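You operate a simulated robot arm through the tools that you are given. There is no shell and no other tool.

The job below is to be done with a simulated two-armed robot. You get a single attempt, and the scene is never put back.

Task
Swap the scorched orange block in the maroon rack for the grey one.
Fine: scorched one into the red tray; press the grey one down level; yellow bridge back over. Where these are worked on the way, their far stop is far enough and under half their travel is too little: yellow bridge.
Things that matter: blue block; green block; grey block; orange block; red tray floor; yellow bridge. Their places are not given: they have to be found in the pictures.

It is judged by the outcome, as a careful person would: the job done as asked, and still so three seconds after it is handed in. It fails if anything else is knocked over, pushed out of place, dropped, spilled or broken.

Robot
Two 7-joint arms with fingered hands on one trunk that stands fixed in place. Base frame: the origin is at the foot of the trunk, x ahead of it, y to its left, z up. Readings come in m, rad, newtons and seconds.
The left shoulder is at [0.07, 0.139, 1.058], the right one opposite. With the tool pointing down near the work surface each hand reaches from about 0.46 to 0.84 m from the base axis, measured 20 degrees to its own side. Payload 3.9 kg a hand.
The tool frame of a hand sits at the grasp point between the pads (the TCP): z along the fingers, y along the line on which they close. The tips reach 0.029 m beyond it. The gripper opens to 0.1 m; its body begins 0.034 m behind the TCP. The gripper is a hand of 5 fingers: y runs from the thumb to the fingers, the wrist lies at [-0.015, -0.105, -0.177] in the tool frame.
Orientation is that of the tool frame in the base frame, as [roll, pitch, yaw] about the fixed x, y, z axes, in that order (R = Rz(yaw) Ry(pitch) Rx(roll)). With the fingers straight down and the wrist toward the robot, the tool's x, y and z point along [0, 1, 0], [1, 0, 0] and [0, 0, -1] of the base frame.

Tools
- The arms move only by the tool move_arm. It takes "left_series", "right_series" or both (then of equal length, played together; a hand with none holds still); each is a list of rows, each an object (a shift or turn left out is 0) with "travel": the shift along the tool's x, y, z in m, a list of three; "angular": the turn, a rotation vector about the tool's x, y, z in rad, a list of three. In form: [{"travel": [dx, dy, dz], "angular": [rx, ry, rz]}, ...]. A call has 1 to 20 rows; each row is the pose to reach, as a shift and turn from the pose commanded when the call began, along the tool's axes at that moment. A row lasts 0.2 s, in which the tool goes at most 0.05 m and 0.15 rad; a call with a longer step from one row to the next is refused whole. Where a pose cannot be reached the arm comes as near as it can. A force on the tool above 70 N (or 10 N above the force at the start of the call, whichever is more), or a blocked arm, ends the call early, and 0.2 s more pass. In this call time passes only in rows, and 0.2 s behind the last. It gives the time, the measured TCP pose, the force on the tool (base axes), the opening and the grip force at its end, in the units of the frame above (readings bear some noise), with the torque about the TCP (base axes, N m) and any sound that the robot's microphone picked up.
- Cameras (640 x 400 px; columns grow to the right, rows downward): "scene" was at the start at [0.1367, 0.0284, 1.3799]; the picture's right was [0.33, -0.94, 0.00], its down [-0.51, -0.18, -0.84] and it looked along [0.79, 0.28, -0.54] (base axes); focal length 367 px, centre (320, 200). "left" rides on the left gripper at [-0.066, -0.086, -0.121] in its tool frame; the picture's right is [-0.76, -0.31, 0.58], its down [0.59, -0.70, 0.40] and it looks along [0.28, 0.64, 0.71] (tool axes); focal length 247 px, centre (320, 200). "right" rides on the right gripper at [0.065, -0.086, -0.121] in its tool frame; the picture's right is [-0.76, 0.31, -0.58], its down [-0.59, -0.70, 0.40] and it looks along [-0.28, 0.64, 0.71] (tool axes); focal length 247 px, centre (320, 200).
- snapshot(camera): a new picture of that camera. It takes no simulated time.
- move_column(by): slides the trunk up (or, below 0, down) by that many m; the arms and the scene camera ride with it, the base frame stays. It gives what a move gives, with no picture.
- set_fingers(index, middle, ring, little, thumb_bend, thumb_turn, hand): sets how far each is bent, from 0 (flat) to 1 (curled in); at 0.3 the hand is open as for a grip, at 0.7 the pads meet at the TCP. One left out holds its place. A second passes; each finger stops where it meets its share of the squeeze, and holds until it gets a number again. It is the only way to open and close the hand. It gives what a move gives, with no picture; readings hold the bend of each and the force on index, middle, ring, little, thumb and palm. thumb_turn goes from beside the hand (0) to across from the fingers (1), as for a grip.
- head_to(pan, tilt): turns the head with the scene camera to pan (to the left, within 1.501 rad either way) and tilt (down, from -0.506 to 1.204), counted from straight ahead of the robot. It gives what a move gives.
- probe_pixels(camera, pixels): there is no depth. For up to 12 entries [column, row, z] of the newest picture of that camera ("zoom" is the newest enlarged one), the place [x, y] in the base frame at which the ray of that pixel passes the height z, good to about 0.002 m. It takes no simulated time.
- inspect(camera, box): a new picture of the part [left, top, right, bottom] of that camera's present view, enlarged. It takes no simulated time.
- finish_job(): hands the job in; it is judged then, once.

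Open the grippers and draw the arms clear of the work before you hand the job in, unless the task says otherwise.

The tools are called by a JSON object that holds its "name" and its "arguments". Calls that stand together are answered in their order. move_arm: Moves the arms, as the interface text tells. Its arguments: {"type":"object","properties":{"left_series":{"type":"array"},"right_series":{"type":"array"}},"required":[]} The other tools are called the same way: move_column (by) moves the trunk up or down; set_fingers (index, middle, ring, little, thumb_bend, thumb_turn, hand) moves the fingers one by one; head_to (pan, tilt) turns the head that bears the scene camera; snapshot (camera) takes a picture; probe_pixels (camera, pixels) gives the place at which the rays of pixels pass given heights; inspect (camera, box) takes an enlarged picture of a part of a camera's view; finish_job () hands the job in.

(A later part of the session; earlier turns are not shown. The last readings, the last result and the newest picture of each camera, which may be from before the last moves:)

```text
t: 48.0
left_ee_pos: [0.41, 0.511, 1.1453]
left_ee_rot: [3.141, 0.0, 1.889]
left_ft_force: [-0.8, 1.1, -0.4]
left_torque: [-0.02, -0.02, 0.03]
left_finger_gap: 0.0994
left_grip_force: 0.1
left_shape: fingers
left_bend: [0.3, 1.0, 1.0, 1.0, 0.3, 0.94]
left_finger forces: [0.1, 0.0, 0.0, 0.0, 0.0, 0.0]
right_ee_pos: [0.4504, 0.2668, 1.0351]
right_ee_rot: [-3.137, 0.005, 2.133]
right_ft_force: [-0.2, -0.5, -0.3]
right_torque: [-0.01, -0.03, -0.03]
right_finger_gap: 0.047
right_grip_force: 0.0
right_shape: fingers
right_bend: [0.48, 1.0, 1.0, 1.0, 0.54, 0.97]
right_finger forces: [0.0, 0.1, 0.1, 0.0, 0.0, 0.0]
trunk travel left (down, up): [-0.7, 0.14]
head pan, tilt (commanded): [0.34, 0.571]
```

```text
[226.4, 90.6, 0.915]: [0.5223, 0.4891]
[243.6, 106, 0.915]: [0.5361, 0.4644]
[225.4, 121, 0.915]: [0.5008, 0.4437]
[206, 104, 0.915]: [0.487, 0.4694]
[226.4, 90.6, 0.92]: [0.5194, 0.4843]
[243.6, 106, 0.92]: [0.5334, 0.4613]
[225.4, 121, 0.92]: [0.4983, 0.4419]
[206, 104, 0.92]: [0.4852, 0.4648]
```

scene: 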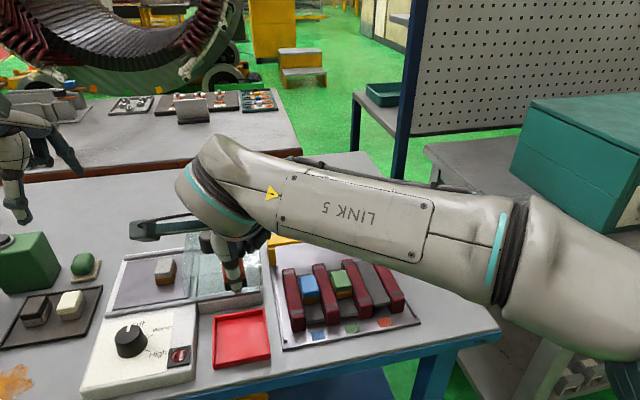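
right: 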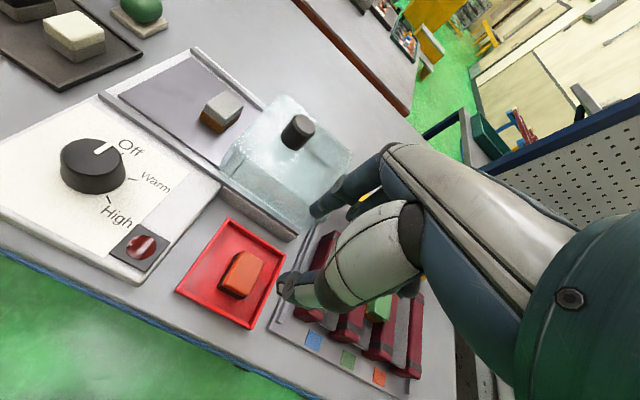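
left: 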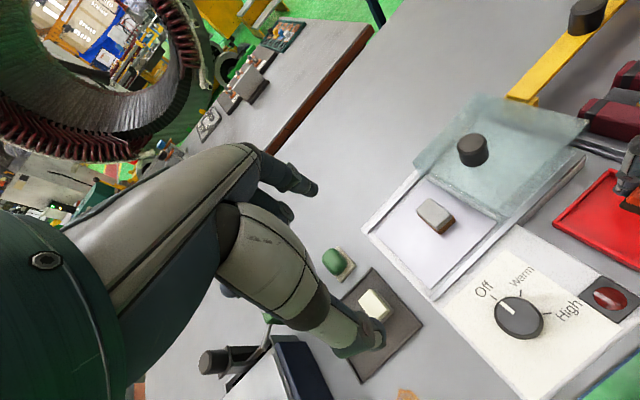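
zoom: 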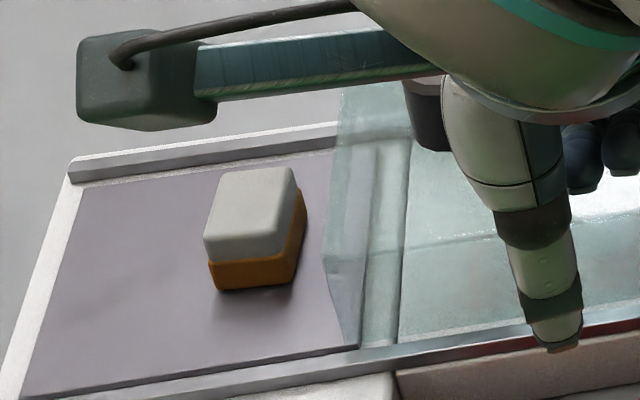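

The grey block's centre is (0.508,0.462), top z ≈ 0.92, with its long axis about 29°, nearly parallel to the slot. The right hand's pinch would suit both pick and placing, so I'll move the left arm farther left and test the right arm's reach there.

{"name": "move_arm", "arguments": {"left_series": [{"travel": [0.042, 0.008, -0.012]}, {"travel": [0.084, 0.017, -0.025]}, {"travel": [0.126, 0.025, -0.037]}, {"travel": [0.168, 0.034, -0.05]}]}}

{"name": "snapshot", "arguments": {"camera": "scene"}}

```text
t: 49.0
left_ee_pos: [0.3888, 0.6827, 1.1978]
left_ee_rot: [3.14, -0.002, 1.889]
left_ft_force: [-0.2, 0.7, -0.6]
left_torque: [0.0, -0.01, 0.0]
left_finger_gap: 0.0992
left_grip_force: 0.0
left_shape: fingers
left_bend: [0.3, 1.0, 1.0, 1.0, 0.3, 0.94]
left_finger forces: [0.0, 0.1, 0.0, 0.0, 0.1, 0.1]
right_ee_pos: [0.4509, 0.2683, 1.0338]
right_ee_rot: [-3.139, 0.003, 2.133]
right_ft_force: [0.5, 0.0, -1.3]
right_torque: [0.0, 0.04, 0.04]
right_finger_gap: 0.0471
right_grip_force: 0.2
right_shape: fingers
right_bend: [0.48, 1.0, 1.0, 1.0, 0.54, 0.97]
right_finger forces: [0.0, 0.0, 0.0, 0.0, 0.0, 0.0]
trunk travel left (down, up): [-0.7, 0.14]
head pan, tilt (commanded): [0.34, 0.571]
```

```text
taken
```

scene: 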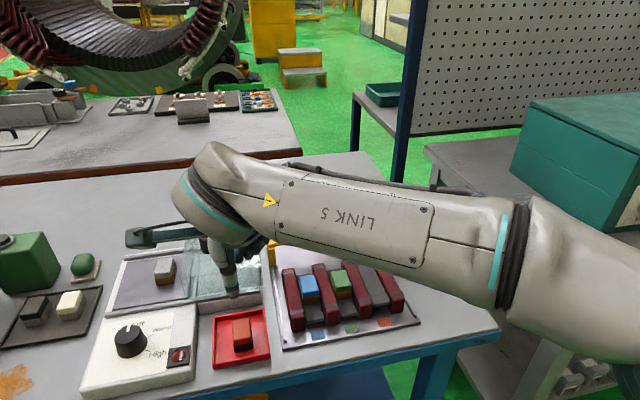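

The left arm is clear. Before moving over the glass cover, I'll check its height from the scene and right cameras.

{"name": "inspect", "arguments": {"camera": "right", "box": [210, 80, 370, 240]}}

{"name": "inspect", "arguments": {"camera": "left", "box": [380, 80, 640, 260]}}

```text
2.50 times, centred on (290, 160) of right
```

zoom: 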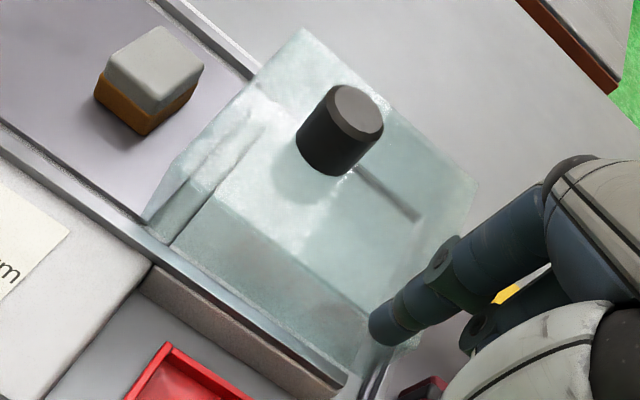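

```text
2.22 times, centred on (510, 170) of left
```

zoom: 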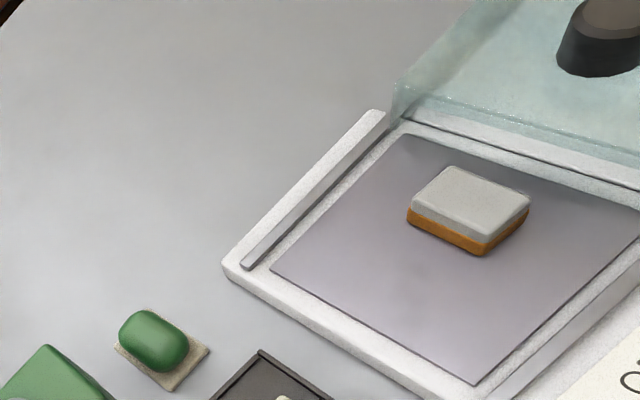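

Triangulating the cover's knob top: scene ray (208.4,235) from the earlier unobstructed view and right (306,122.8).

{"name": "probe_pixels", "arguments": {"camera": "scene", "pixels": [[208.4, 235, 0.94], [208.4, 235, 0.96], [208.4, 235, 0.98], [208.4, 235, 1.0]]}}

{"name": "probe_pixels", "arguments": {"camera": "right", "pixels": [[306, 122.8, 0.94], [306, 122.8, 0.96], [306, 122.8, 0.98], [306, 122.8, 1.0]]}}

```text
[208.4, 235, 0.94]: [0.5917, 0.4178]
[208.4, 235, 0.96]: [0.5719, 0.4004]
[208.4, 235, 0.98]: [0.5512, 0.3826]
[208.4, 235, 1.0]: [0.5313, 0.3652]
```

```text
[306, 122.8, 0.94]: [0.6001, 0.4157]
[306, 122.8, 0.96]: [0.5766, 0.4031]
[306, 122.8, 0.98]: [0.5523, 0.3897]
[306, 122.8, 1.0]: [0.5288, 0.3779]
```

Knob top is roughly z 0.975, so the cover top is around 0.945. I'll triangulate the cover's far-left top corner (scene (184.7,230.1), right (283.2,92)) for its height and edge.

{"name": "probe_pixels", "arguments": {"camera": "scene", "pixels": [[184.7, 230.1, 0.92], [184.7, 230.1, 0.94], [184.7, 230.1, 0.96]]}}

{"name": "probe_pixels", "arguments": {"camera": "right", "pixels": [[283.2, 92, 0.92], [283.2, 92, 0.94], [283.2, 92, 0.96]]}}

```text
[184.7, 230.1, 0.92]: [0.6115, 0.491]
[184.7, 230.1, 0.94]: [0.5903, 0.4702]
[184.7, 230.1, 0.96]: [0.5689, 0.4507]
```

```text
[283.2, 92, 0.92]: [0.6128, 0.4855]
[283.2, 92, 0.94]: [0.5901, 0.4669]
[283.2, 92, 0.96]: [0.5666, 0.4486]
```

The cover's left edge is about 2–3 cm from the block. I'll test the right arm's reach toward (0.48,0.44) at a safe height (tips above 1.0).

{"name": "move_arm", "arguments": {"right_series": [{"travel": [0, 0, -0.015]}, {"travel": [0.032, 0.029, -0.02], "angular": [0, 0, 0.01]}, {"travel": [0.064, 0.058, -0.02], "angular": [0, 0, 0.02]}, {"travel": [0.097, 0.087, -0.02], "angular": [0, 0, 0.03]}, {"travel": [0.129, 0.1166, -0.02], "angular": [0, 0, 0.043]}]}}

{"name": "snapshot", "arguments": {"camera": "right"}}

{"name": "snapshot", "arguments": {"camera": "scene"}}

```text
t: 50.2
left_ee_pos: [0.3893, 0.6817, 1.1967]
left_ee_rot: [3.141, 0.001, 1.888]
left_ft_force: [-0.7, 0.1, 0.4]
left_torque: [0.03, -0.02, -0.03]
left_finger_gap: 0.0992
left_grip_force: 0.1
left_shape: fingers
left_bend: [0.3, 1.0, 1.0, 1.0, 0.3, 0.94]
left_finger forces: [0.0, 0.0, 0.1, 0.0, 0.0, 0.0]
right_ee_pos: [0.4794, 0.3132, 1.0552]
right_ee_rot: [-3.141, -0.002, 2.096]
right_ft_force: [0.2, -0.1, -0.6]
right_torque: [-0.01, 0.0, -0.03]
right_finger_gap: 0.0476
right_grip_force: 0.2
right_shape: fingers
right_bend: [0.48, 1.0, 1.0, 1.0, 0.54, 0.97]
right_finger forces: [0.0, 0.1, 0.1, 0.0, 0.1, 0.0]
right hand out of reach, approached as far as the arm can: row 3, 4, 5
trunk travel left (down, up): [-0.7, 0.14]
head pan, tilt (commanded): [0.34, 0.571]
```

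```text
taken
```

right: 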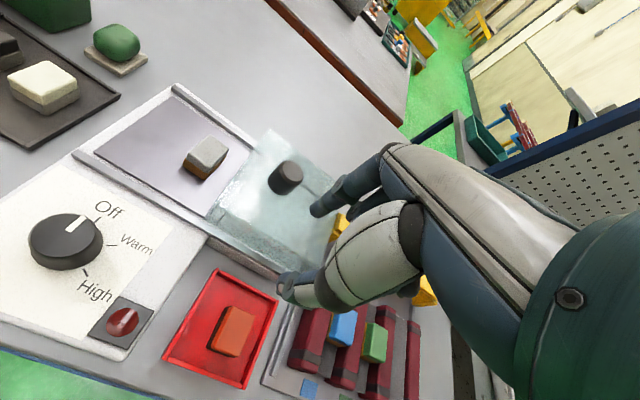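

```text
taken
```

scene: 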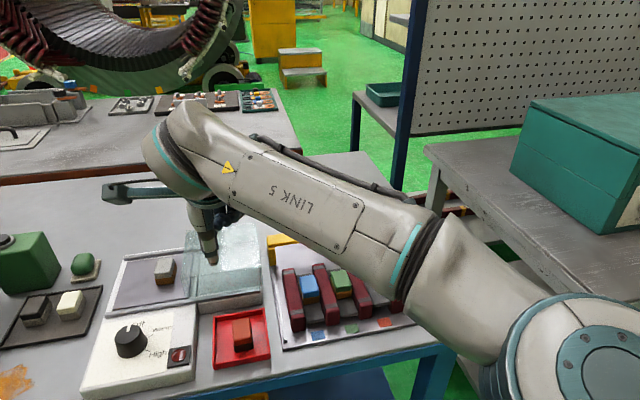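

The right arm can't go past about y=0.31, so the grey block is a job for the left hand, gripped across its short sides at the slot. First I'll retract the right arm to its parking spot on the right.

{"name": "move_arm", "arguments": {"right_series": [{"travel": [-0.034, -0.0267, -0.0065], "angular": [0, 0, 0.04]}, {"travel": [-0.068, -0.0535, -0.013], "angular": [0, 0, 0.08]}, {"travel": [-0.102, -0.08, -0.019], "angular": [0, 0, 0.12]}, {"travel": [-0.136, -0.107, -0.026], "angular": [0, 0, 0.16]}, {"travel": [-0.17, -0.134, -0.032], "angular": [0, 0, 0.2]}, {"travel": [-0.204, -0.16, -0.039], "angular": [0, 0, 0.25]}, {"travel": [-0.238, -0.187, -0.045], "angular": [0, 0, 0.3]}, {"travel": [-0.272, -0.214, -0.052], "angular": [0, 0, 0.35]}, {"travel": [-0.306, -0.241, -0.058], "angular": [0, 0, 0.4]}, {"travel": [-0.34, -0.268, -0.065], "angular": [0, 0, 0.44]}, {"travel": [-0.374, -0.294, -0.071], "angular": [0, 0, 0.48]}, {"travel": [-0.408, -0.321, -0.078], "angular": [0, 0, 0.52]}, {"travel": [-0.441, -0.3476, -0.084], "angular": [0, 0, 0.566]}]}}

{"name": "snapshot", "arguments": {"camera": "scene"}}

{"name": "snapshot", "arguments": {"camera": "right"}}

```text
t: 53.0
left_ee_pos: [0.3887, 0.6801, 1.197]
left_ee_rot: [3.14, -0.003, 1.888]
left_ft_force: [-0.3, 0.5, -0.1]
left_torque: [0.02, 0.01, 0.01]
left_finger_gap: 0.0989
left_grip_force: 0.1
left_shape: fingers
left_bend: [0.3, 1.0, 1.0, 1.0, 0.3, 0.94]
left_finger forces: [0.1, 0.0, 0.0, 0.1, 0.1, 0.0]
right_ee_pos: [0.3852, -0.2413, 1.1412]
right_ee_rot: [-3.14, 0.003, 1.524]
right_ft_force: [0.3, -0.9, -0.5]
right_torque: [0.01, -0.02, 0.01]
right_finger_gap: 0.0472
right_grip_force: 0.1
right_shape: fingers
right_bend: [0.48, 1.0, 1.0, 1.0, 0.54, 0.97]
right_finger forces: [0.0, 0.1, 0.0, 0.1, 0.1, 0.0]
trunk travel left (down, up): [-0.7, 0.14]
head pan, tilt (commanded): [0.34, 0.571]
```

```text
taken
```

scene: 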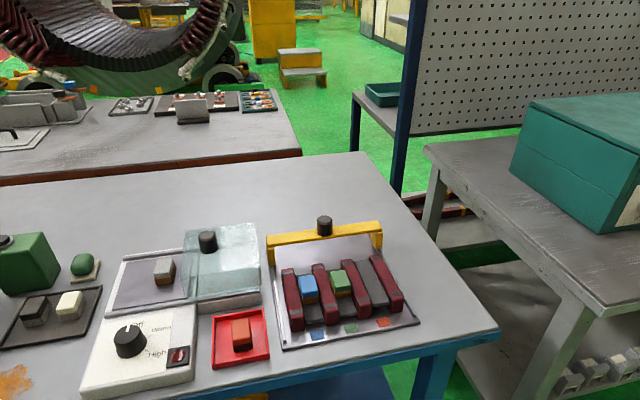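

```text
taken
```

right: 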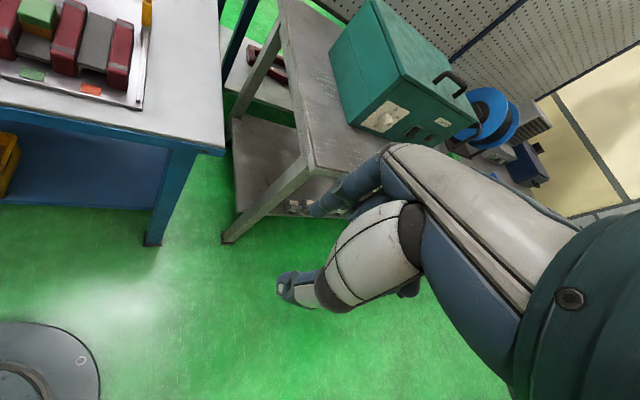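

The scene is fully clear now. I'll zoom on the empty slot and on the grey block with the cover for precise measurement.

{"name": "inspect", "arguments": {"camera": "scene", "box": [335, 245, 415, 335]}}

{"name": "inspect", "arguments": {"camera": "scene", "box": [110, 215, 270, 315]}}

{"name": "inspect", "arguments": {"camera": "left", "box": [420, 80, 640, 240]}}

```text
4.44 times, centred on (375, 290) of scene
```

zoom: 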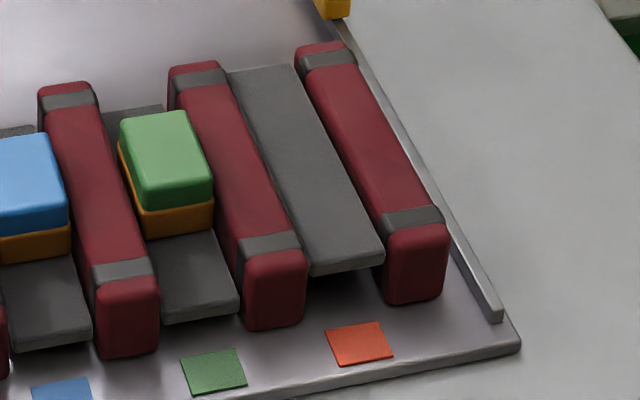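

```text
4.00 times, centred on (190, 265) of scene
```

zoom: 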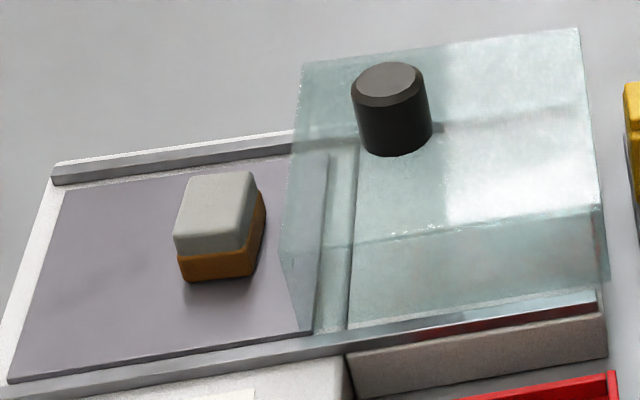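

```text
2.50 times, centred on (530, 160) of left
```

zoom: 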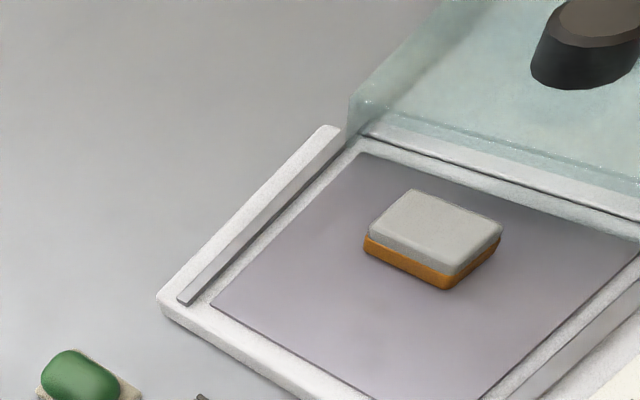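

Probing rail-3 and rail-4 centre lines (z 0.900), and the cover's near-left bottom corner (188,298), to fix the slot axis and clearance.

{"name": "snapshot", "arguments": {"camera": "scene"}}

{"name": "probe_pixels", "arguments": {"camera": "scene", "pixels": [[348, 262.5, 0.9], [363.7, 299, 0.9], [376.1, 258, 0.9], [395.7, 293.4, 0.9], [361.9, 260.3, 0.9], [379.7, 296.3, 0.9], [188, 298, 0.897], [180, 277.5, 0.942], [340, 281.3, 0.911], [372.3, 305.3, 0.886], [389.2, 301.3, 0.886]]}}

```text
taken
```

scene: 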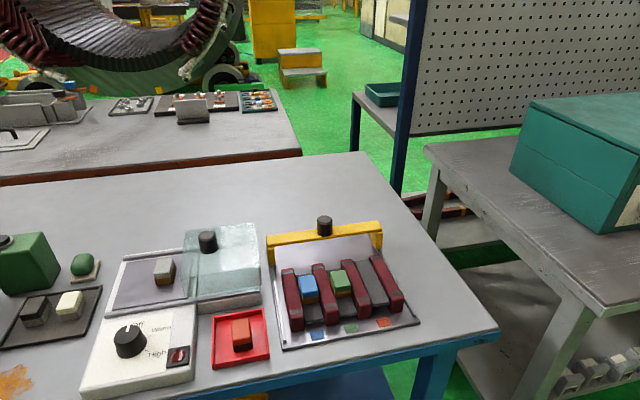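

```text
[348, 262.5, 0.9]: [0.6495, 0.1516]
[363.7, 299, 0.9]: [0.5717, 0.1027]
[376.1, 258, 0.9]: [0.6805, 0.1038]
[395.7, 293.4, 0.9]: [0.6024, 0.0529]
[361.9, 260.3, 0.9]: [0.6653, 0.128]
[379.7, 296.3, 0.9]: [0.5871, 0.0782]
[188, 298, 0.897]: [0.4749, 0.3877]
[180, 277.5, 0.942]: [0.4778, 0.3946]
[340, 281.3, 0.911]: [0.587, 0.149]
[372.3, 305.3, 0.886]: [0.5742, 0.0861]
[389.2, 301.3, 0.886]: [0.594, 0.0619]
```

The slot axis runs at 32.5°, and the cover's left face is about 28 mm from the grey block (cover top ≈ 0.942), which is tight for a cross grip there. I'll first pinch it lengthwise with the left hand and shift it a few cm away from the cover; pre-shaping the fingers and approaching above it.

{"name": "set_fingers", "arguments": {"hand": "left", "index": 0.47, "thumb_bend": 0.47}}

{"name": "move_arm", "arguments": {"left_series": [{"travel": [-0.03, 0.0055, 0.02], "angular": [0, 0, -0.025]}, {"travel": [-0.06, 0.011, 0.045], "angular": [0, 0, -0.05]}, {"travel": [-0.09, 0.0165, 0.07], "angular": [0, 0, -0.075]}, {"travel": [-0.12, 0.022, 0.095], "angular": [0, 0, -0.1]}, {"travel": [-0.15, 0.0275, 0.12], "angular": [0, 0, -0.125]}, {"travel": [-0.18, 0.033, 0.145], "angular": [0, 0, -0.15]}, {"travel": [-0.21, 0.0385, 0.165], "angular": [0, 0, -0.175]}, {"travel": [-0.2385, 0.0441, 0.185], "angular": [0, 0, -0.198]}]}}

{"name": "snapshot", "arguments": {"camera": "left"}}

{"name": "inspect", "arguments": {"camera": "scene", "box": [90, 160, 270, 310]}}

```text
t: 54.0
left_ee_pos: [0.389, 0.6816, 1.1979]
left_ee_rot: [-3.141, 0.0, 1.889]
left_ft_force: [0.2, 0.9, 0.4]
left_torque: [0.02, -0.02, -0.01]
left_finger_gap: 0.0584
left_grip_force: 0.1
left_shape: fingers
left_bend: [0.47, 1.0, 1.0, 1.0, 0.47, 0.96]
left_finger forces: [0.1, 0.0, 0.0, 0.1, 0.1, 0.0]
right_ee_pos: [0.3854, -0.2409, 1.1397]
right_ee_rot: [-3.138, 0.004, 1.524]
right_ft_force: [-0.2, 0.7, 0.5]
right_torque: [0.0, 0.01, 0.0]
right_finger_gap: 0.0474
right_grip_force: 0.1
right_shape: fingers
right_bend: [0.48, 1.0, 1.0, 1.0, 0.54, 0.97]
right_finger forces: [0.0, 0.1, 0.0, 0.0, 0.0, 0.1]
trunk travel left (down, up): [-0.7, 0.14]
head pan, tilt (commanded): [0.34, 0.571]
```

```text
t: 55.8
left_ee_pos: [0.508, 0.4689, 1.0099]
left_ee_rot: [-3.141, 0.0, 2.087]
left_ft_force: [0.7, -0.3, 0.1]
left_torque: [0.04, 0.04, -0.03]
left_finger_gap: 0.0579
left_grip_force: 0.1
left_shape: fingers
left_bend: [0.47, 1.0, 1.0, 1.0, 0.47, 0.96]
left_finger forces: [0.0, 0.1, 0.0, 0.0, 0.0, 0.0]
right_ee_pos: [0.3869, -0.2395, 1.1407]
right_ee_rot: [-3.139, 0.003, 1.523]
right_ft_force: [0.2, -0.2, 0.4]
right_torque: [0.0, 0.02, 0.0]
right_finger_gap: 0.0476
right_grip_force: 0.1
right_shape: fingers
right_bend: [0.48, 1.0, 1.0, 1.0, 0.54, 0.97]
right_finger forces: [0.0, 0.0, 0.0, 0.0, 0.0, 0.1]
trunk travel left (down, up): [-0.7, 0.14]
head pan, tilt (commanded): [0.34, 0.571]
```

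```text
taken
```

left: 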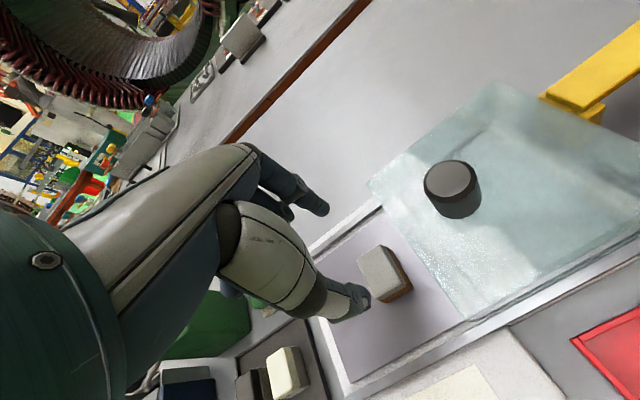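

```text
2.67 times, centred on (180, 235) of scene
```

zoom: 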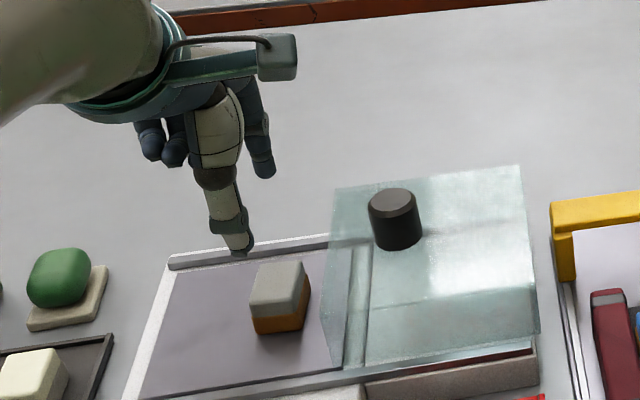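

The left hand is above the grey block at (0.508,0.469,1.01). I'll refine the block's position from this closer left-camera view.

{"name": "inspect", "arguments": {"camera": "left", "box": [310, 220, 450, 330]}}

```text
3.64 times, centred on (380, 275) of left
```

zoom: 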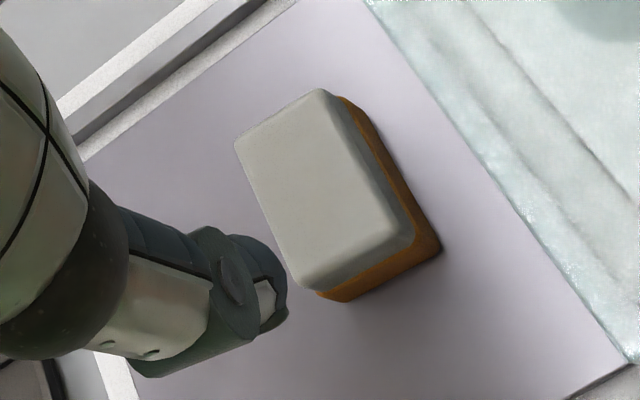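

Probing the grey block's top corners and centre from this view at z 0.92.

{"name": "probe_pixels", "arguments": {"camera": "left", "pixels": [[356.6, 259.3, 0.92], [380.5, 244.8, 0.92], [404.7, 285.4, 0.92], [375.3, 298.9, 0.92], [379.5, 271.7, 0.92], [379.5, 271.7, 0.915]]}}

```text
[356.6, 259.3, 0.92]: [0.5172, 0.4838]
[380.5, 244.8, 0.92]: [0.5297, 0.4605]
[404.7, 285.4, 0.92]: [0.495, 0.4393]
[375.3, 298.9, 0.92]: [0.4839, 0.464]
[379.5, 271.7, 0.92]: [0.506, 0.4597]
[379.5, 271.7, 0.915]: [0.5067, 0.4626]
```

The grey block's centre is (0.5065,0.462) with its axis ≈ 31°. I'll align and lower to z ≈ 0.932 for a lengthwise pinch.

{"name": "move_arm", "arguments": {"left_series": [{"travel": [0.0007, -0.0049, 0.02], "angular": [0, 0, -0.023]}, {"travel": [0.0007, -0.0049, 0.045], "angular": [0, 0, -0.023]}, {"travel": [0.0007, -0.0049, 0.062], "angular": [0, 0, -0.023]}, {"travel": [0.0007, -0.0049, 0.072], "angular": [0, 0, -0.023]}, {"travel": [0.0007, -0.0049, 0.077], "angular": [0, 0, -0.023]}]}}

{"name": "inspect", "arguments": {"camera": "left", "box": [280, 160, 460, 340]}}

{"name": "inspect", "arguments": {"camera": "scene", "box": [110, 200, 250, 310]}}

```text
t: 57.0
left_ee_pos: [0.5023, 0.4682, 0.9337]
left_ee_rot: [-3.139, -0.001, 2.109]
left_ft_force: [0.1, 0.6, 0.4]
left_torque: [0.0, 0.0, -0.03]
left_finger_gap: 0.058
left_grip_force: 0.2
left_shape: fingers
left_bend: [0.47, 1.0, 1.0, 1.0, 0.47, 0.96]
left_finger forces: [0.1, 0.0, 0.0, 0.0, 0.0, 0.0]
right_ee_pos: [0.3858, -0.2408, 1.14]
right_ee_rot: [-3.141, 0.004, 1.524]
right_ft_force: [-1.2, 0.6, -0.5]
right_torque: [0.01, -0.03, -0.02]
right_finger_gap: 0.0472
right_grip_force: 0.0
right_shape: fingers
right_bend: [0.48, 1.0, 1.0, 1.0, 0.54, 0.97]
right_finger forces: [0.1, 0.1, 0.0, 0.0, 0.0, 0.0]
trunk travel left (down, up): [-0.7, 0.14]
head pan, tilt (commanded): [0.34, 0.571]
```

```text
2.22 times, centred on (370, 250) of left
```

zoom: 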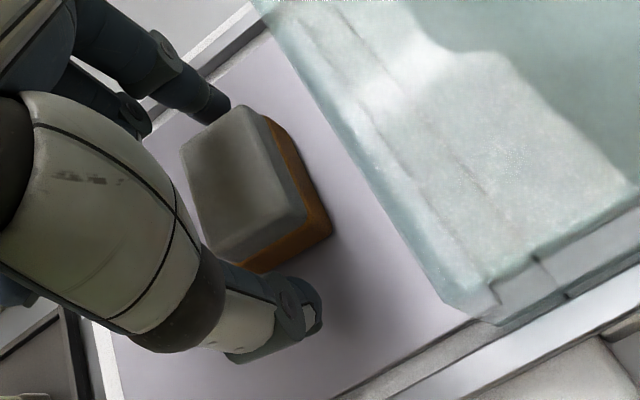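

```text
3.64 times, centred on (180, 255) of scene
```

zoom: 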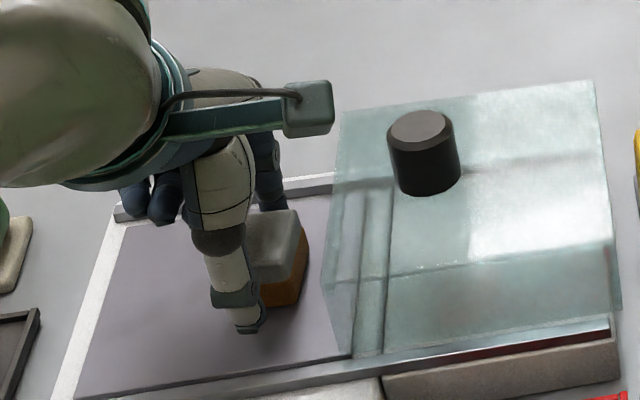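

Index and thumb straddle the block, with the thumb slightly off toward the cover side. I'll nudge thumb_turn to 1.0 and then close the pinch.

{"name": "set_fingers", "arguments": {"hand": "left", "thumb_turn": 0.99}}

{"name": "set_fingers", "arguments": {"hand": "left", "index": 0.7, "thumb_bend": 0.7}}

{"name": "inspect", "arguments": {"camera": "left", "box": [280, 160, 460, 340]}}

```text
t: 58.0
left_ee_pos: [0.5017, 0.4687, 0.9335]
left_ee_rot: [3.14, 0.001, 2.11]
left_ft_force: [0.0, 0.4, -0.2]
left_torque: [-0.02, 0.01, -0.03]
left_finger_gap: 0.0576
left_grip_force: 0.1
left_shape: fingers
left_bend: [0.47, 1.0, 1.0, 1.0, 0.47, 0.99]
left_finger forces: [0.1, 0.0, 0.0, 0.0, 0.0, 0.0]
right_ee_pos: [0.3858, -0.2389, 1.1411]
right_ee_rot: [-3.141, 0.003, 1.523]
right_ft_force: [0.1, 0.5, -0.1]
right_torque: [0.03, -0.02, 0.01]
right_finger_gap: 0.0475
right_grip_force: 0.0
right_shape: fingers
right_bend: [0.48, 1.0, 1.0, 1.0, 0.54, 0.97]
right_finger forces: [0.0, 0.0, 0.0, 0.0, 0.0, 0.1]
trunk travel left (down, up): [-0.7, 0.14]
head pan, tilt (commanded): [0.34, 0.571]
```

```text
t: 59.0
left_ee_pos: [0.503, 0.4683, 0.9348]
left_ee_rot: [-3.141, 0.001, 2.11]
left_ft_force: [1.1, -0.3, 2.5]
left_torque: [-0.04, 0.02, 0.01]
left_finger_gap: 0.0369
left_grip_force: 10.0
left_shape: fingers
left_bend: [0.57, 1.0, 1.0, 1.0, 0.6, 1.0]
left_finger forces: [10.8, 0.1, 0.0, 0.0, 10.5, 0.1]
right_ee_pos: [0.386, -0.2405, 1.141]
right_ee_rot: [-3.141, 0.005, 1.525]
right_ft_force: [-0.5, 0.8, -0.1]
right_torque: [0.0, 0.0, 0.02]
right_finger_gap: 0.0473
right_grip_force: 0.1
right_shape: fingers
right_bend: [0.48, 1.0, 1.0, 1.0, 0.54, 0.97]
right_finger forces: [0.0, 0.1, 0.0, 0.0, 0.1, 0.0]
trunk travel left (down, up): [-0.7, 0.14]
head pan, tilt (commanded): [0.34, 0.571]
```

```text
2.22 times, centred on (370, 250) of left
```

zoom: 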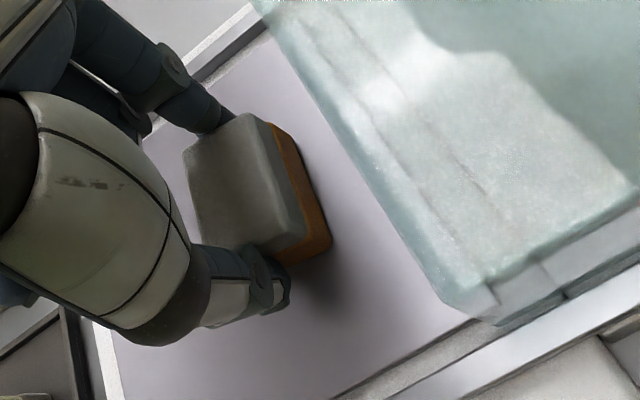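

The grey block is held (index 10.8 N, thumb 10.5 N). I'll lift it 8 mm, carry it 30 mm along tool +x (away from the cover), and set it back on the plate.

{"name": "move_arm", "arguments": {"left_series": [{"travel": [0, 0, -0.004]}, {"travel": [0, 0, -0.009]}, {"travel": [0.01, 0, -0.01]}, {"travel": [0.02, 0, -0.01]}, {"travel": [0.03, 0, -0.01]}, {"travel": [0.03, 0, -0.006]}, {"travel": [0.03, 0, -0.003]}]}}

{"name": "inspect", "arguments": {"camera": "left", "box": [280, 160, 460, 340]}}

{"name": "inspect", "arguments": {"camera": "scene", "box": [110, 200, 250, 310]}}

```text
t: 60.6
left_ee_pos: [0.4877, 0.4951, 0.9372]
left_ee_rot: [-3.14, 0.0, 2.109]
left_ft_force: [0.9, 0.4, -0.9]
left_torque: [0.05, -0.02, -0.01]
left_finger_gap: 0.037
left_grip_force: 9.7
left_shape: fingers
left_bend: [0.57, 1.0, 1.0, 1.0, 0.6, 1.0]
left_finger forces: [10.1, 0.0, 0.0, 0.0, 10.2, 0.1]
right_ee_pos: [0.3842, -0.239, 1.142]
right_ee_rot: [-3.14, 0.005, 1.524]
right_ft_force: [0.0, -0.6, 0.6]
right_torque: [0.0, -0.07, -0.01]
right_finger_gap: 0.0474
right_grip_force: 0.1
right_shape: fingers
right_bend: [0.48, 1.0, 1.0, 1.0, 0.54, 0.97]
right_finger forces: [0.1, 0.1, 0.0, 0.1, 0.0, 0.1]
trunk travel left (down, up): [-0.7, 0.14]
head pan, tilt (commanded): [0.34, 0.571]
```

```text
2.22 times, centred on (370, 250) of left
```

zoom: 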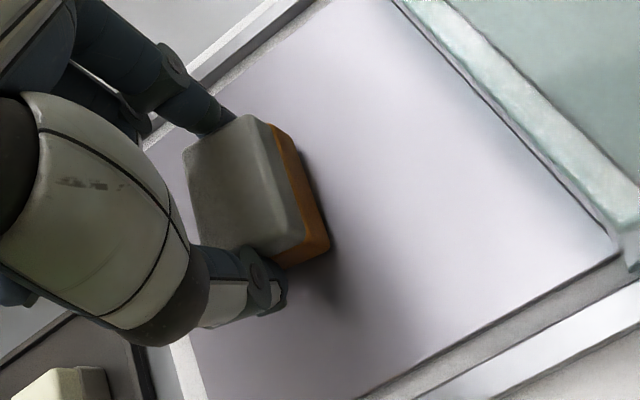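

```text
3.64 times, centred on (180, 255) of scene
```

zoom: 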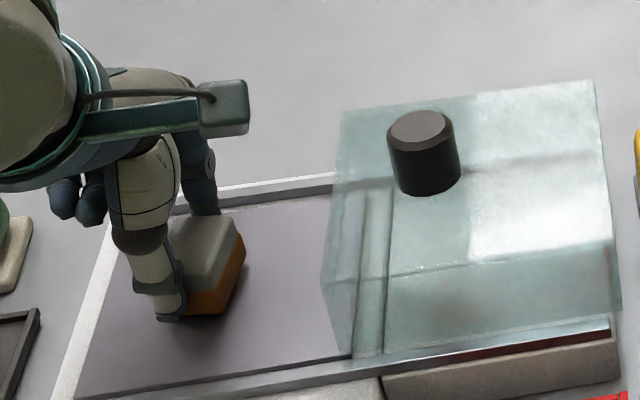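

The block is now well clear of the cover. I'll lower it onto the plate in small steps until the plate takes the load.

{"name": "move_arm", "arguments": {"left_series": [{"travel": [0, 0, 0.002]}]}}

{"name": "move_arm", "arguments": {"left_series": [{"travel": [0, 0, 0.0015]}]}}

```text
t: 61.0
left_ee_pos: [0.4881, 0.4937, 0.9354]
left_ee_rot: [-3.141, 0.001, 2.111]
left_ft_force: [-0.2, -0.7, -0.6]
left_torque: [0.04, -0.02, -0.01]
left_finger_gap: 0.0369
left_grip_force: 10.0
left_shape: fingers
left_bend: [0.57, 1.0, 1.0, 1.0, 0.6, 1.0]
left_finger forces: [10.0, 0.1, 0.0, 0.0, 10.1, 0.1]
right_ee_pos: [0.3856, -0.2407, 1.1405]
right_ee_rot: [-3.138, 0.004, 1.523]
right_ft_force: [-0.7, 0.6, -0.1]
right_torque: [0.02, -0.03, 0.03]
right_finger_gap: 0.0476
right_grip_force: 0.1
right_shape: fingers
right_bend: [0.48, 1.0, 1.0, 1.0, 0.54, 0.97]
right_finger forces: [0.0, 0.0, 0.0, 0.0, 0.1, 0.0]
trunk travel left (down, up): [-0.7, 0.14]
head pan, tilt (commanded): [0.34, 0.571]
```

```text
t: 61.4
left_ee_pos: [0.488, 0.4941, 0.9339]
left_ee_rot: [3.14, 0.0, 2.11]
left_ft_force: [0.9, -0.2, 2.5]
left_torque: [0.0, 0.02, 0.02]
left_finger_gap: 0.0369
left_grip_force: 11.0
left_shape: fingers
left_bend: [0.57, 1.0, 1.0, 1.0, 0.61, 1.0]
left_finger forces: [11.1, 0.0, 0.0, 0.0, 10.1, 0.1]
right_ee_pos: [0.3863, -0.2405, 1.1413]
right_ee_rot: [-3.141, 0.004, 1.523]
right_ft_force: [0.6, 0.3, -0.8]
right_torque: [0.0, -0.02, 0.0]
right_finger_gap: 0.0476
right_grip_force: 0.0
right_shape: fingers
right_bend: [0.48, 1.0, 1.0, 1.0, 0.54, 0.97]
right_finger forces: [0.0, 0.0, 0.0, 0.0, 0.0, 0.1]
trunk travel left (down, up): [-0.7, 0.14]
head pan, tilt (commanded): [0.34, 0.571]
```

The plate now carries the block (+2.5 N). I'll release it and rise clear.

{"name": "set_fingers", "arguments": {"hand": "left", "index": 0.48, "thumb_bend": 0.5}}

{"name": "move_arm", "arguments": {"left_series": [{"travel": [0, 0, -0.008]}, {"travel": [0, 0, -0.025]}, {"travel": [0, 0, -0.06]}, {"travel": [0, 0, -0.1]}]}}

{"name": "inspect", "arguments": {"camera": "left", "box": [300, 220, 460, 350]}}

{"name": "inspect", "arguments": {"camera": "scene", "box": [90, 180, 250, 310]}}

```text
t: 62.4
left_ee_pos: [0.4878, 0.4936, 0.9337]
left_ee_rot: [-3.141, 0.0, 2.109]
left_ft_force: [0.1, 0.1, -0.2]
left_torque: [-0.01, 0.0, 0.01]
left_finger_gap: 0.0519
left_grip_force: 0.1
left_shape: fingers
left_bend: [0.48, 1.0, 1.0, 1.0, 0.5, 0.99]
left_finger forces: [0.1, 0.1, 0.0, 0.1, 0.0, 0.1]
right_ee_pos: [0.3852, -0.2409, 1.1405]
right_ee_rot: [-3.138, 0.001, 1.522]
right_ft_force: [0.4, 0.3, 0.4]
right_torque: [-0.03, 0.01, -0.01]
right_finger_gap: 0.0472
right_grip_force: 0.1
right_shape: fingers
right_bend: [0.48, 1.0, 1.0, 1.0, 0.54, 0.97]
right_finger forces: [0.0, 0.1, 0.1, 0.0, 0.0, 0.0]
trunk travel left (down, up): [-0.7, 0.14]
head pan, tilt (commanded): [0.34, 0.571]
```

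```text
t: 63.4
left_ee_pos: [0.4871, 0.4937, 1.0356]
left_ee_rot: [-3.141, -0.001, 2.11]
left_ft_force: [-0.5, 0.9, -0.6]
left_torque: [-0.02, -0.02, 0.01]
left_finger_gap: 0.0521
left_grip_force: 0.0
left_shape: fingers
left_bend: [0.48, 1.0, 1.0, 1.0, 0.5, 0.99]
left_finger forces: [0.0, 0.0, 0.1, 0.0, 0.0, 0.1]
right_ee_pos: [0.3854, -0.2403, 1.1398]
right_ee_rot: [-3.141, 0.002, 1.524]
right_ft_force: [-0.1, -0.7, -0.7]
right_torque: [0.03, -0.02, -0.02]
right_finger_gap: 0.0473
right_grip_force: 0.1
right_shape: fingers
right_bend: [0.48, 1.0, 1.0, 1.0, 0.54, 0.97]
right_finger forces: [0.0, 0.1, 0.0, 0.0, 0.0, 0.1]
trunk travel left (down, up): [-0.7, 0.14]
head pan, tilt (commanded): [0.34, 0.571]
```

```text
3.08 times, centred on (380, 285) of left
```

zoom: 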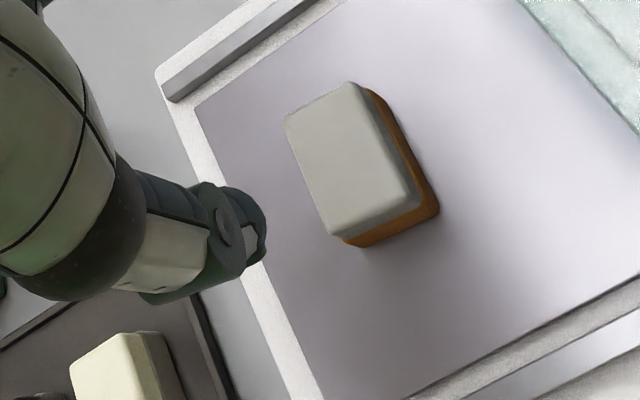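

```text
3.08 times, centred on (170, 245) of scene
```

zoom: 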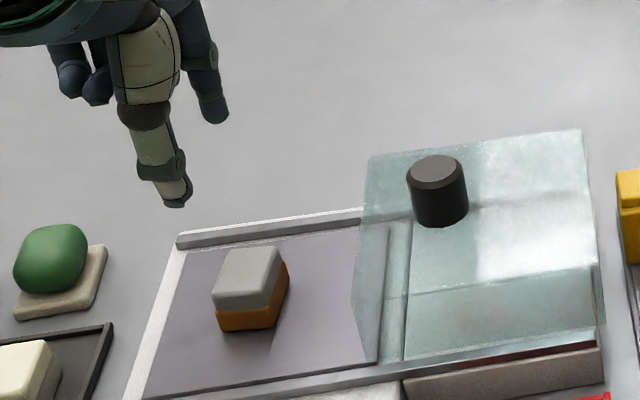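

The grey block stands released on the plate, clear of the cover. I'll measure its new position.

{"name": "probe_pixels", "arguments": {"camera": "left", "pixels": [[368.6, 258.4, 0.92], [389.7, 247, 0.92], [409.9, 285.6, 0.92], [383.2, 296.7, 0.92]]}}

{"name": "move_arm", "arguments": {"left_series": [{"angular": [0, 0, 0.14]}, {"angular": [0, 0, 0.28]}, {"angular": [0, 0, 0.42]}, {"angular": [0, 0, 0.56]}, {"angular": [0, 0, 0.7]}, {"angular": [0, 0, 0.84]}, {"angular": [0, 0, 0.98]}, {"angular": [0, 0, 1.12]}, {"angular": [0, 0, 1.26]}, {"angular": [0, 0, 1.4]}, {"angular": [0, 0, 1.5]}, {"angular": [0, 0, 1.57]}]}}

{"name": "snapshot", "arguments": {"camera": "left"}}

{"name": "snapshot", "arguments": {"camera": "scene"}}

```text
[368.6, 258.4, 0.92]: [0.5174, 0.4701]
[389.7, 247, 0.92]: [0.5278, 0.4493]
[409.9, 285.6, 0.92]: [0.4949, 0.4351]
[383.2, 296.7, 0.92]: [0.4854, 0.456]
```

```text
t: 66.0
left_ee_pos: [0.4872, 0.4953, 1.0348]
left_ee_rot: [-3.141, -0.001, 0.539]
left_ft_force: [-0.1, -0.2, 0.1]
left_torque: [0.02, 0.01, 0.0]
left_finger_gap: 0.0524
left_grip_force: 0.2
left_shape: fingers
left_bend: [0.48, 1.0, 1.0, 1.0, 0.5, 0.99]
left_finger forces: [0.1, 0.0, 0.0, 0.0, 0.0, 0.0]
right_ee_pos: [0.3861, -0.2407, 1.1407]
right_ee_rot: [-3.138, 0.004, 1.524]
right_ft_force: [-0.1, 1.0, -0.1]
right_torque: [-0.03, -0.01, 0.02]
right_finger_gap: 0.0472
right_grip_force: 0.0
right_shape: fingers
right_bend: [0.48, 1.0, 1.0, 1.0, 0.54, 0.97]
right_finger forces: [0.0, 0.0, 0.0, 0.0, 0.0, 0.1]
trunk travel left (down, up): [-0.7, 0.14]
head pan, tilt (commanded): [0.34, 0.571]
```

```text
taken
```

left: 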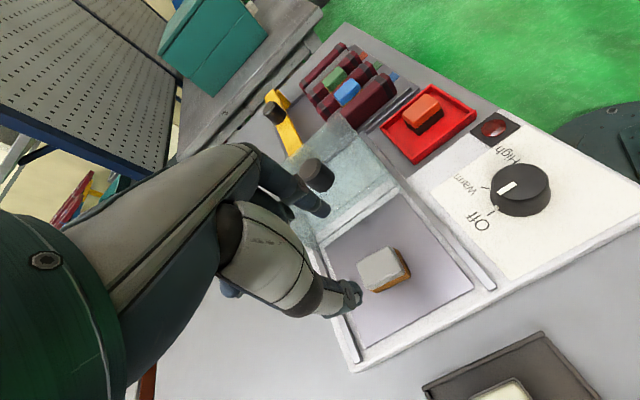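

```text
taken
```

scene: 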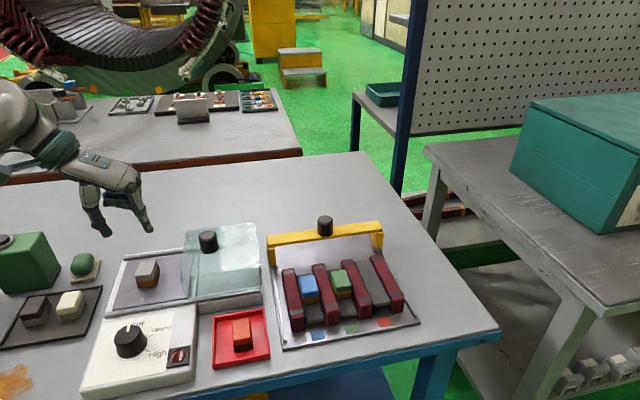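

The last probe used an older left snapshot, so I'll redo it with the picture just taken. The hand is now at yaw 0.54, and I'll zoom on the block at about (383,268).

{"name": "inspect", "arguments": {"camera": "left", "box": [310, 210, 470, 330]}}

```text
3.33 times, centred on (390, 270) of left
```

zoom: 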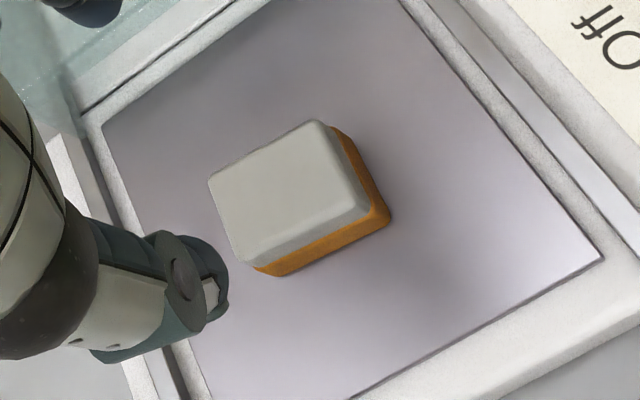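

Probing the grey block's top corners at z 0.92 in the fresh left picture.

{"name": "probe_pixels", "arguments": {"camera": "left", "pixels": [[357, 264, 0.92], [389.4, 246.6, 0.92], [403.5, 272.4, 0.92], [366.9, 288, 0.92]]}}

{"name": "probe_pixels", "arguments": {"camera": "scene", "pixels": [[146.8, 268.4, 0.92]]}}

```text
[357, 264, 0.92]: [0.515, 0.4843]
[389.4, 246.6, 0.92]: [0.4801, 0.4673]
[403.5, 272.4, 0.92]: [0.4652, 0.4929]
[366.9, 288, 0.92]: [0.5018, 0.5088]
```

```text
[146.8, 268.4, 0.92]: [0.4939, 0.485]
```

Block centre is (0.4907,0.488), axis about 28°. I'll open index, middle and thumb to about 0.05 m, turn 0.04 rad to match, centre over the block and descend to z ≈ 0.96 first.

{"name": "set_fingers", "arguments": {"hand": "left", "index": 0.47, "middle": 0.47, "thumb_bend": 0.47, "thumb_turn": 0.99}}

{"name": "move_arm", "arguments": {"left_series": [{"travel": [-0.0005, 0.0082, 0.02], "angular": [0, 0, 0.039]}, {"travel": [-0.0005, 0.0082, 0.045], "angular": [0, 0, 0.039]}, {"travel": [-0.0005, 0.0082, 0.06], "angular": [0, 0, 0.039]}, {"travel": [-0.0005, 0.0082, 0.07], "angular": [0, 0, 0.039]}]}}

{"name": "snapshot", "arguments": {"camera": "left"}}

{"name": "inspect", "arguments": {"camera": "left", "box": [270, 170, 450, 340]}}

{"name": "inspect", "arguments": {"camera": "scene", "box": [80, 200, 240, 320]}}

```text
t: 67.0
left_ee_pos: [0.4881, 0.4938, 1.0336]
left_ee_rot: [-3.142, 0.0, 0.539]
left_ft_force: [0.2, -0.6, -0.1]
left_torque: [0.02, -0.02, -0.01]
left_finger_gap: 0.0572
left_grip_force: 0.0
left_shape: fingers
left_bend: [0.47, 0.47, 1.0, 1.0, 0.47, 0.99]
left_finger forces: [0.0, 0.0, 0.0, 0.1, 0.0, 0.0]
right_ee_pos: [0.3855, -0.2402, 1.1405]
right_ee_rot: [3.141, 0.004, 1.523]
right_ft_force: [0.4, -0.8, 0.0]
right_torque: [0.02, -0.02, 0.0]
right_finger_gap: 0.0472
right_grip_force: 0.1
right_shape: fingers
right_bend: [0.48, 1.0, 1.0, 1.0, 0.54, 0.97]
right_finger forces: [0.0, 0.0, 0.0, 0.1, 0.0, 0.1]
trunk travel left (down, up): [-0.7, 0.14]
head pan, tilt (commanded): [0.34, 0.571]
```

```text
t: 68.0
left_ee_pos: [0.491, 0.4894, 0.9617]
left_ee_rot: [-3.141, 0.0, 0.502]
left_ft_force: [0.4, -0.1, -0.1]
left_torque: [0.01, -0.03, -0.02]
left_finger_gap: 0.0574
left_grip_force: 0.1
left_shape: fingers
left_bend: [0.47, 0.47, 1.0, 1.0, 0.47, 0.99]
left_finger forces: [0.0, 0.1, 0.0, 0.0, 0.0, 0.0]
right_ee_pos: [0.3852, -0.2405, 1.141]
right_ee_rot: [-3.141, 0.004, 1.526]
right_ft_force: [-0.1, -0.9, -0.8]
right_torque: [0.0, -0.01, 0.0]
right_finger_gap: 0.0473
right_grip_force: 0.0
right_shape: fingers
right_bend: [0.48, 1.0, 1.0, 1.0, 0.54, 0.97]
right_finger forces: [0.0, 0.1, 0.0, 0.0, 0.0, 0.1]
trunk travel left (down, up): [-0.7, 0.14]
head pan, tilt (commanded): [0.34, 0.571]
```

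```text
taken
```

left: 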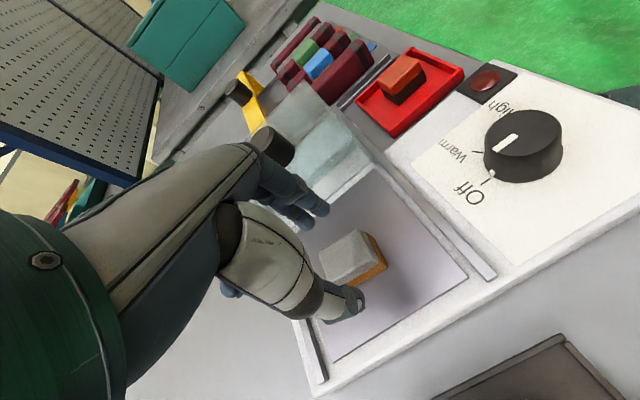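

```text
2.35 times, centred on (360, 255) of left
```

zoom: 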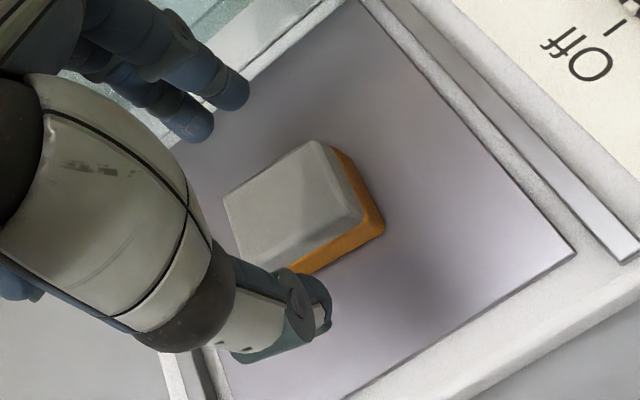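

```text
3.33 times, centred on (160, 260) of scene
```

zoom: 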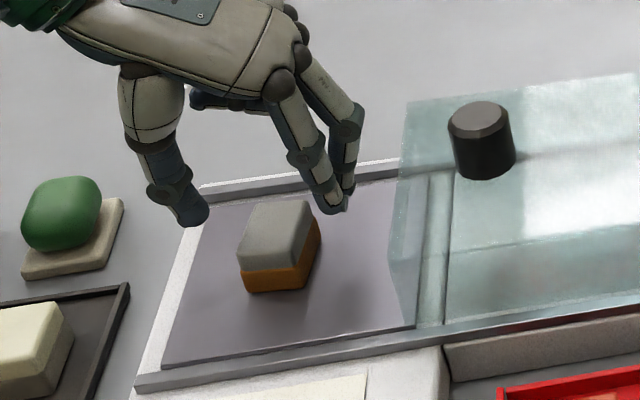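

Thumb is on the left and index/middle on the right of the block, clear of the cover. Lowering to z ≈ 0.935.

{"name": "move_arm", "arguments": {"left_series": [{"travel": [0, 0, 0.012]}, {"travel": [0, 0, 0.02]}, {"travel": [0, 0, 0.026]}]}}

{"name": "inspect", "arguments": {"camera": "scene", "box": [80, 210, 240, 320]}}

{"name": "inspect", "arguments": {"camera": "left", "box": [270, 170, 450, 340]}}

```text
t: 68.8
left_ee_pos: [0.4907, 0.4892, 0.9374]
left_ee_rot: [-3.141, 0.001, 0.499]
left_ft_force: [0.5, -0.2, 0.7]
left_torque: [0.01, 0.01, -0.01]
left_finger_gap: 0.0569
left_grip_force: 0.1
left_shape: fingers
left_bend: [0.47, 0.47, 1.0, 1.0, 0.47, 0.99]
left_finger forces: [0.1, 0.1, 0.1, 0.1, 0.0, 0.1]
right_ee_pos: [0.3869, -0.2387, 1.1407]
right_ee_rot: [-3.14, 0.004, 1.524]
right_ft_force: [-0.3, -0.8, -0.4]
right_torque: [0.03, 0.0, -0.02]
right_finger_gap: 0.0476
right_grip_force: 0.1
right_shape: fingers
right_bend: [0.48, 1.0, 1.0, 1.0, 0.54, 0.97]
right_finger forces: [0.1, 0.1, 0.0, 0.1, 0.0, 0.0]
trunk travel left (down, up): [-0.7, 0.14]
head pan, tilt (commanded): [0.34, 0.571]
```

```text
3.64 times, centred on (160, 265) of scene
```

zoom: 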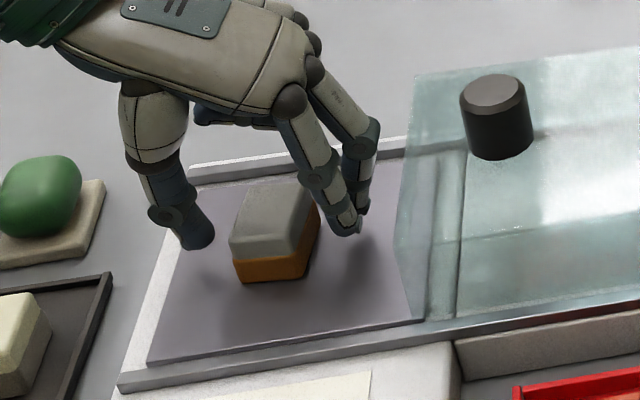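

```text
2.35 times, centred on (360, 255) of left
```

zoom: 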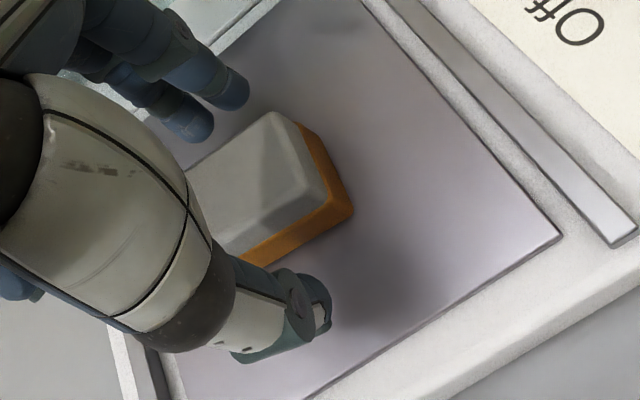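

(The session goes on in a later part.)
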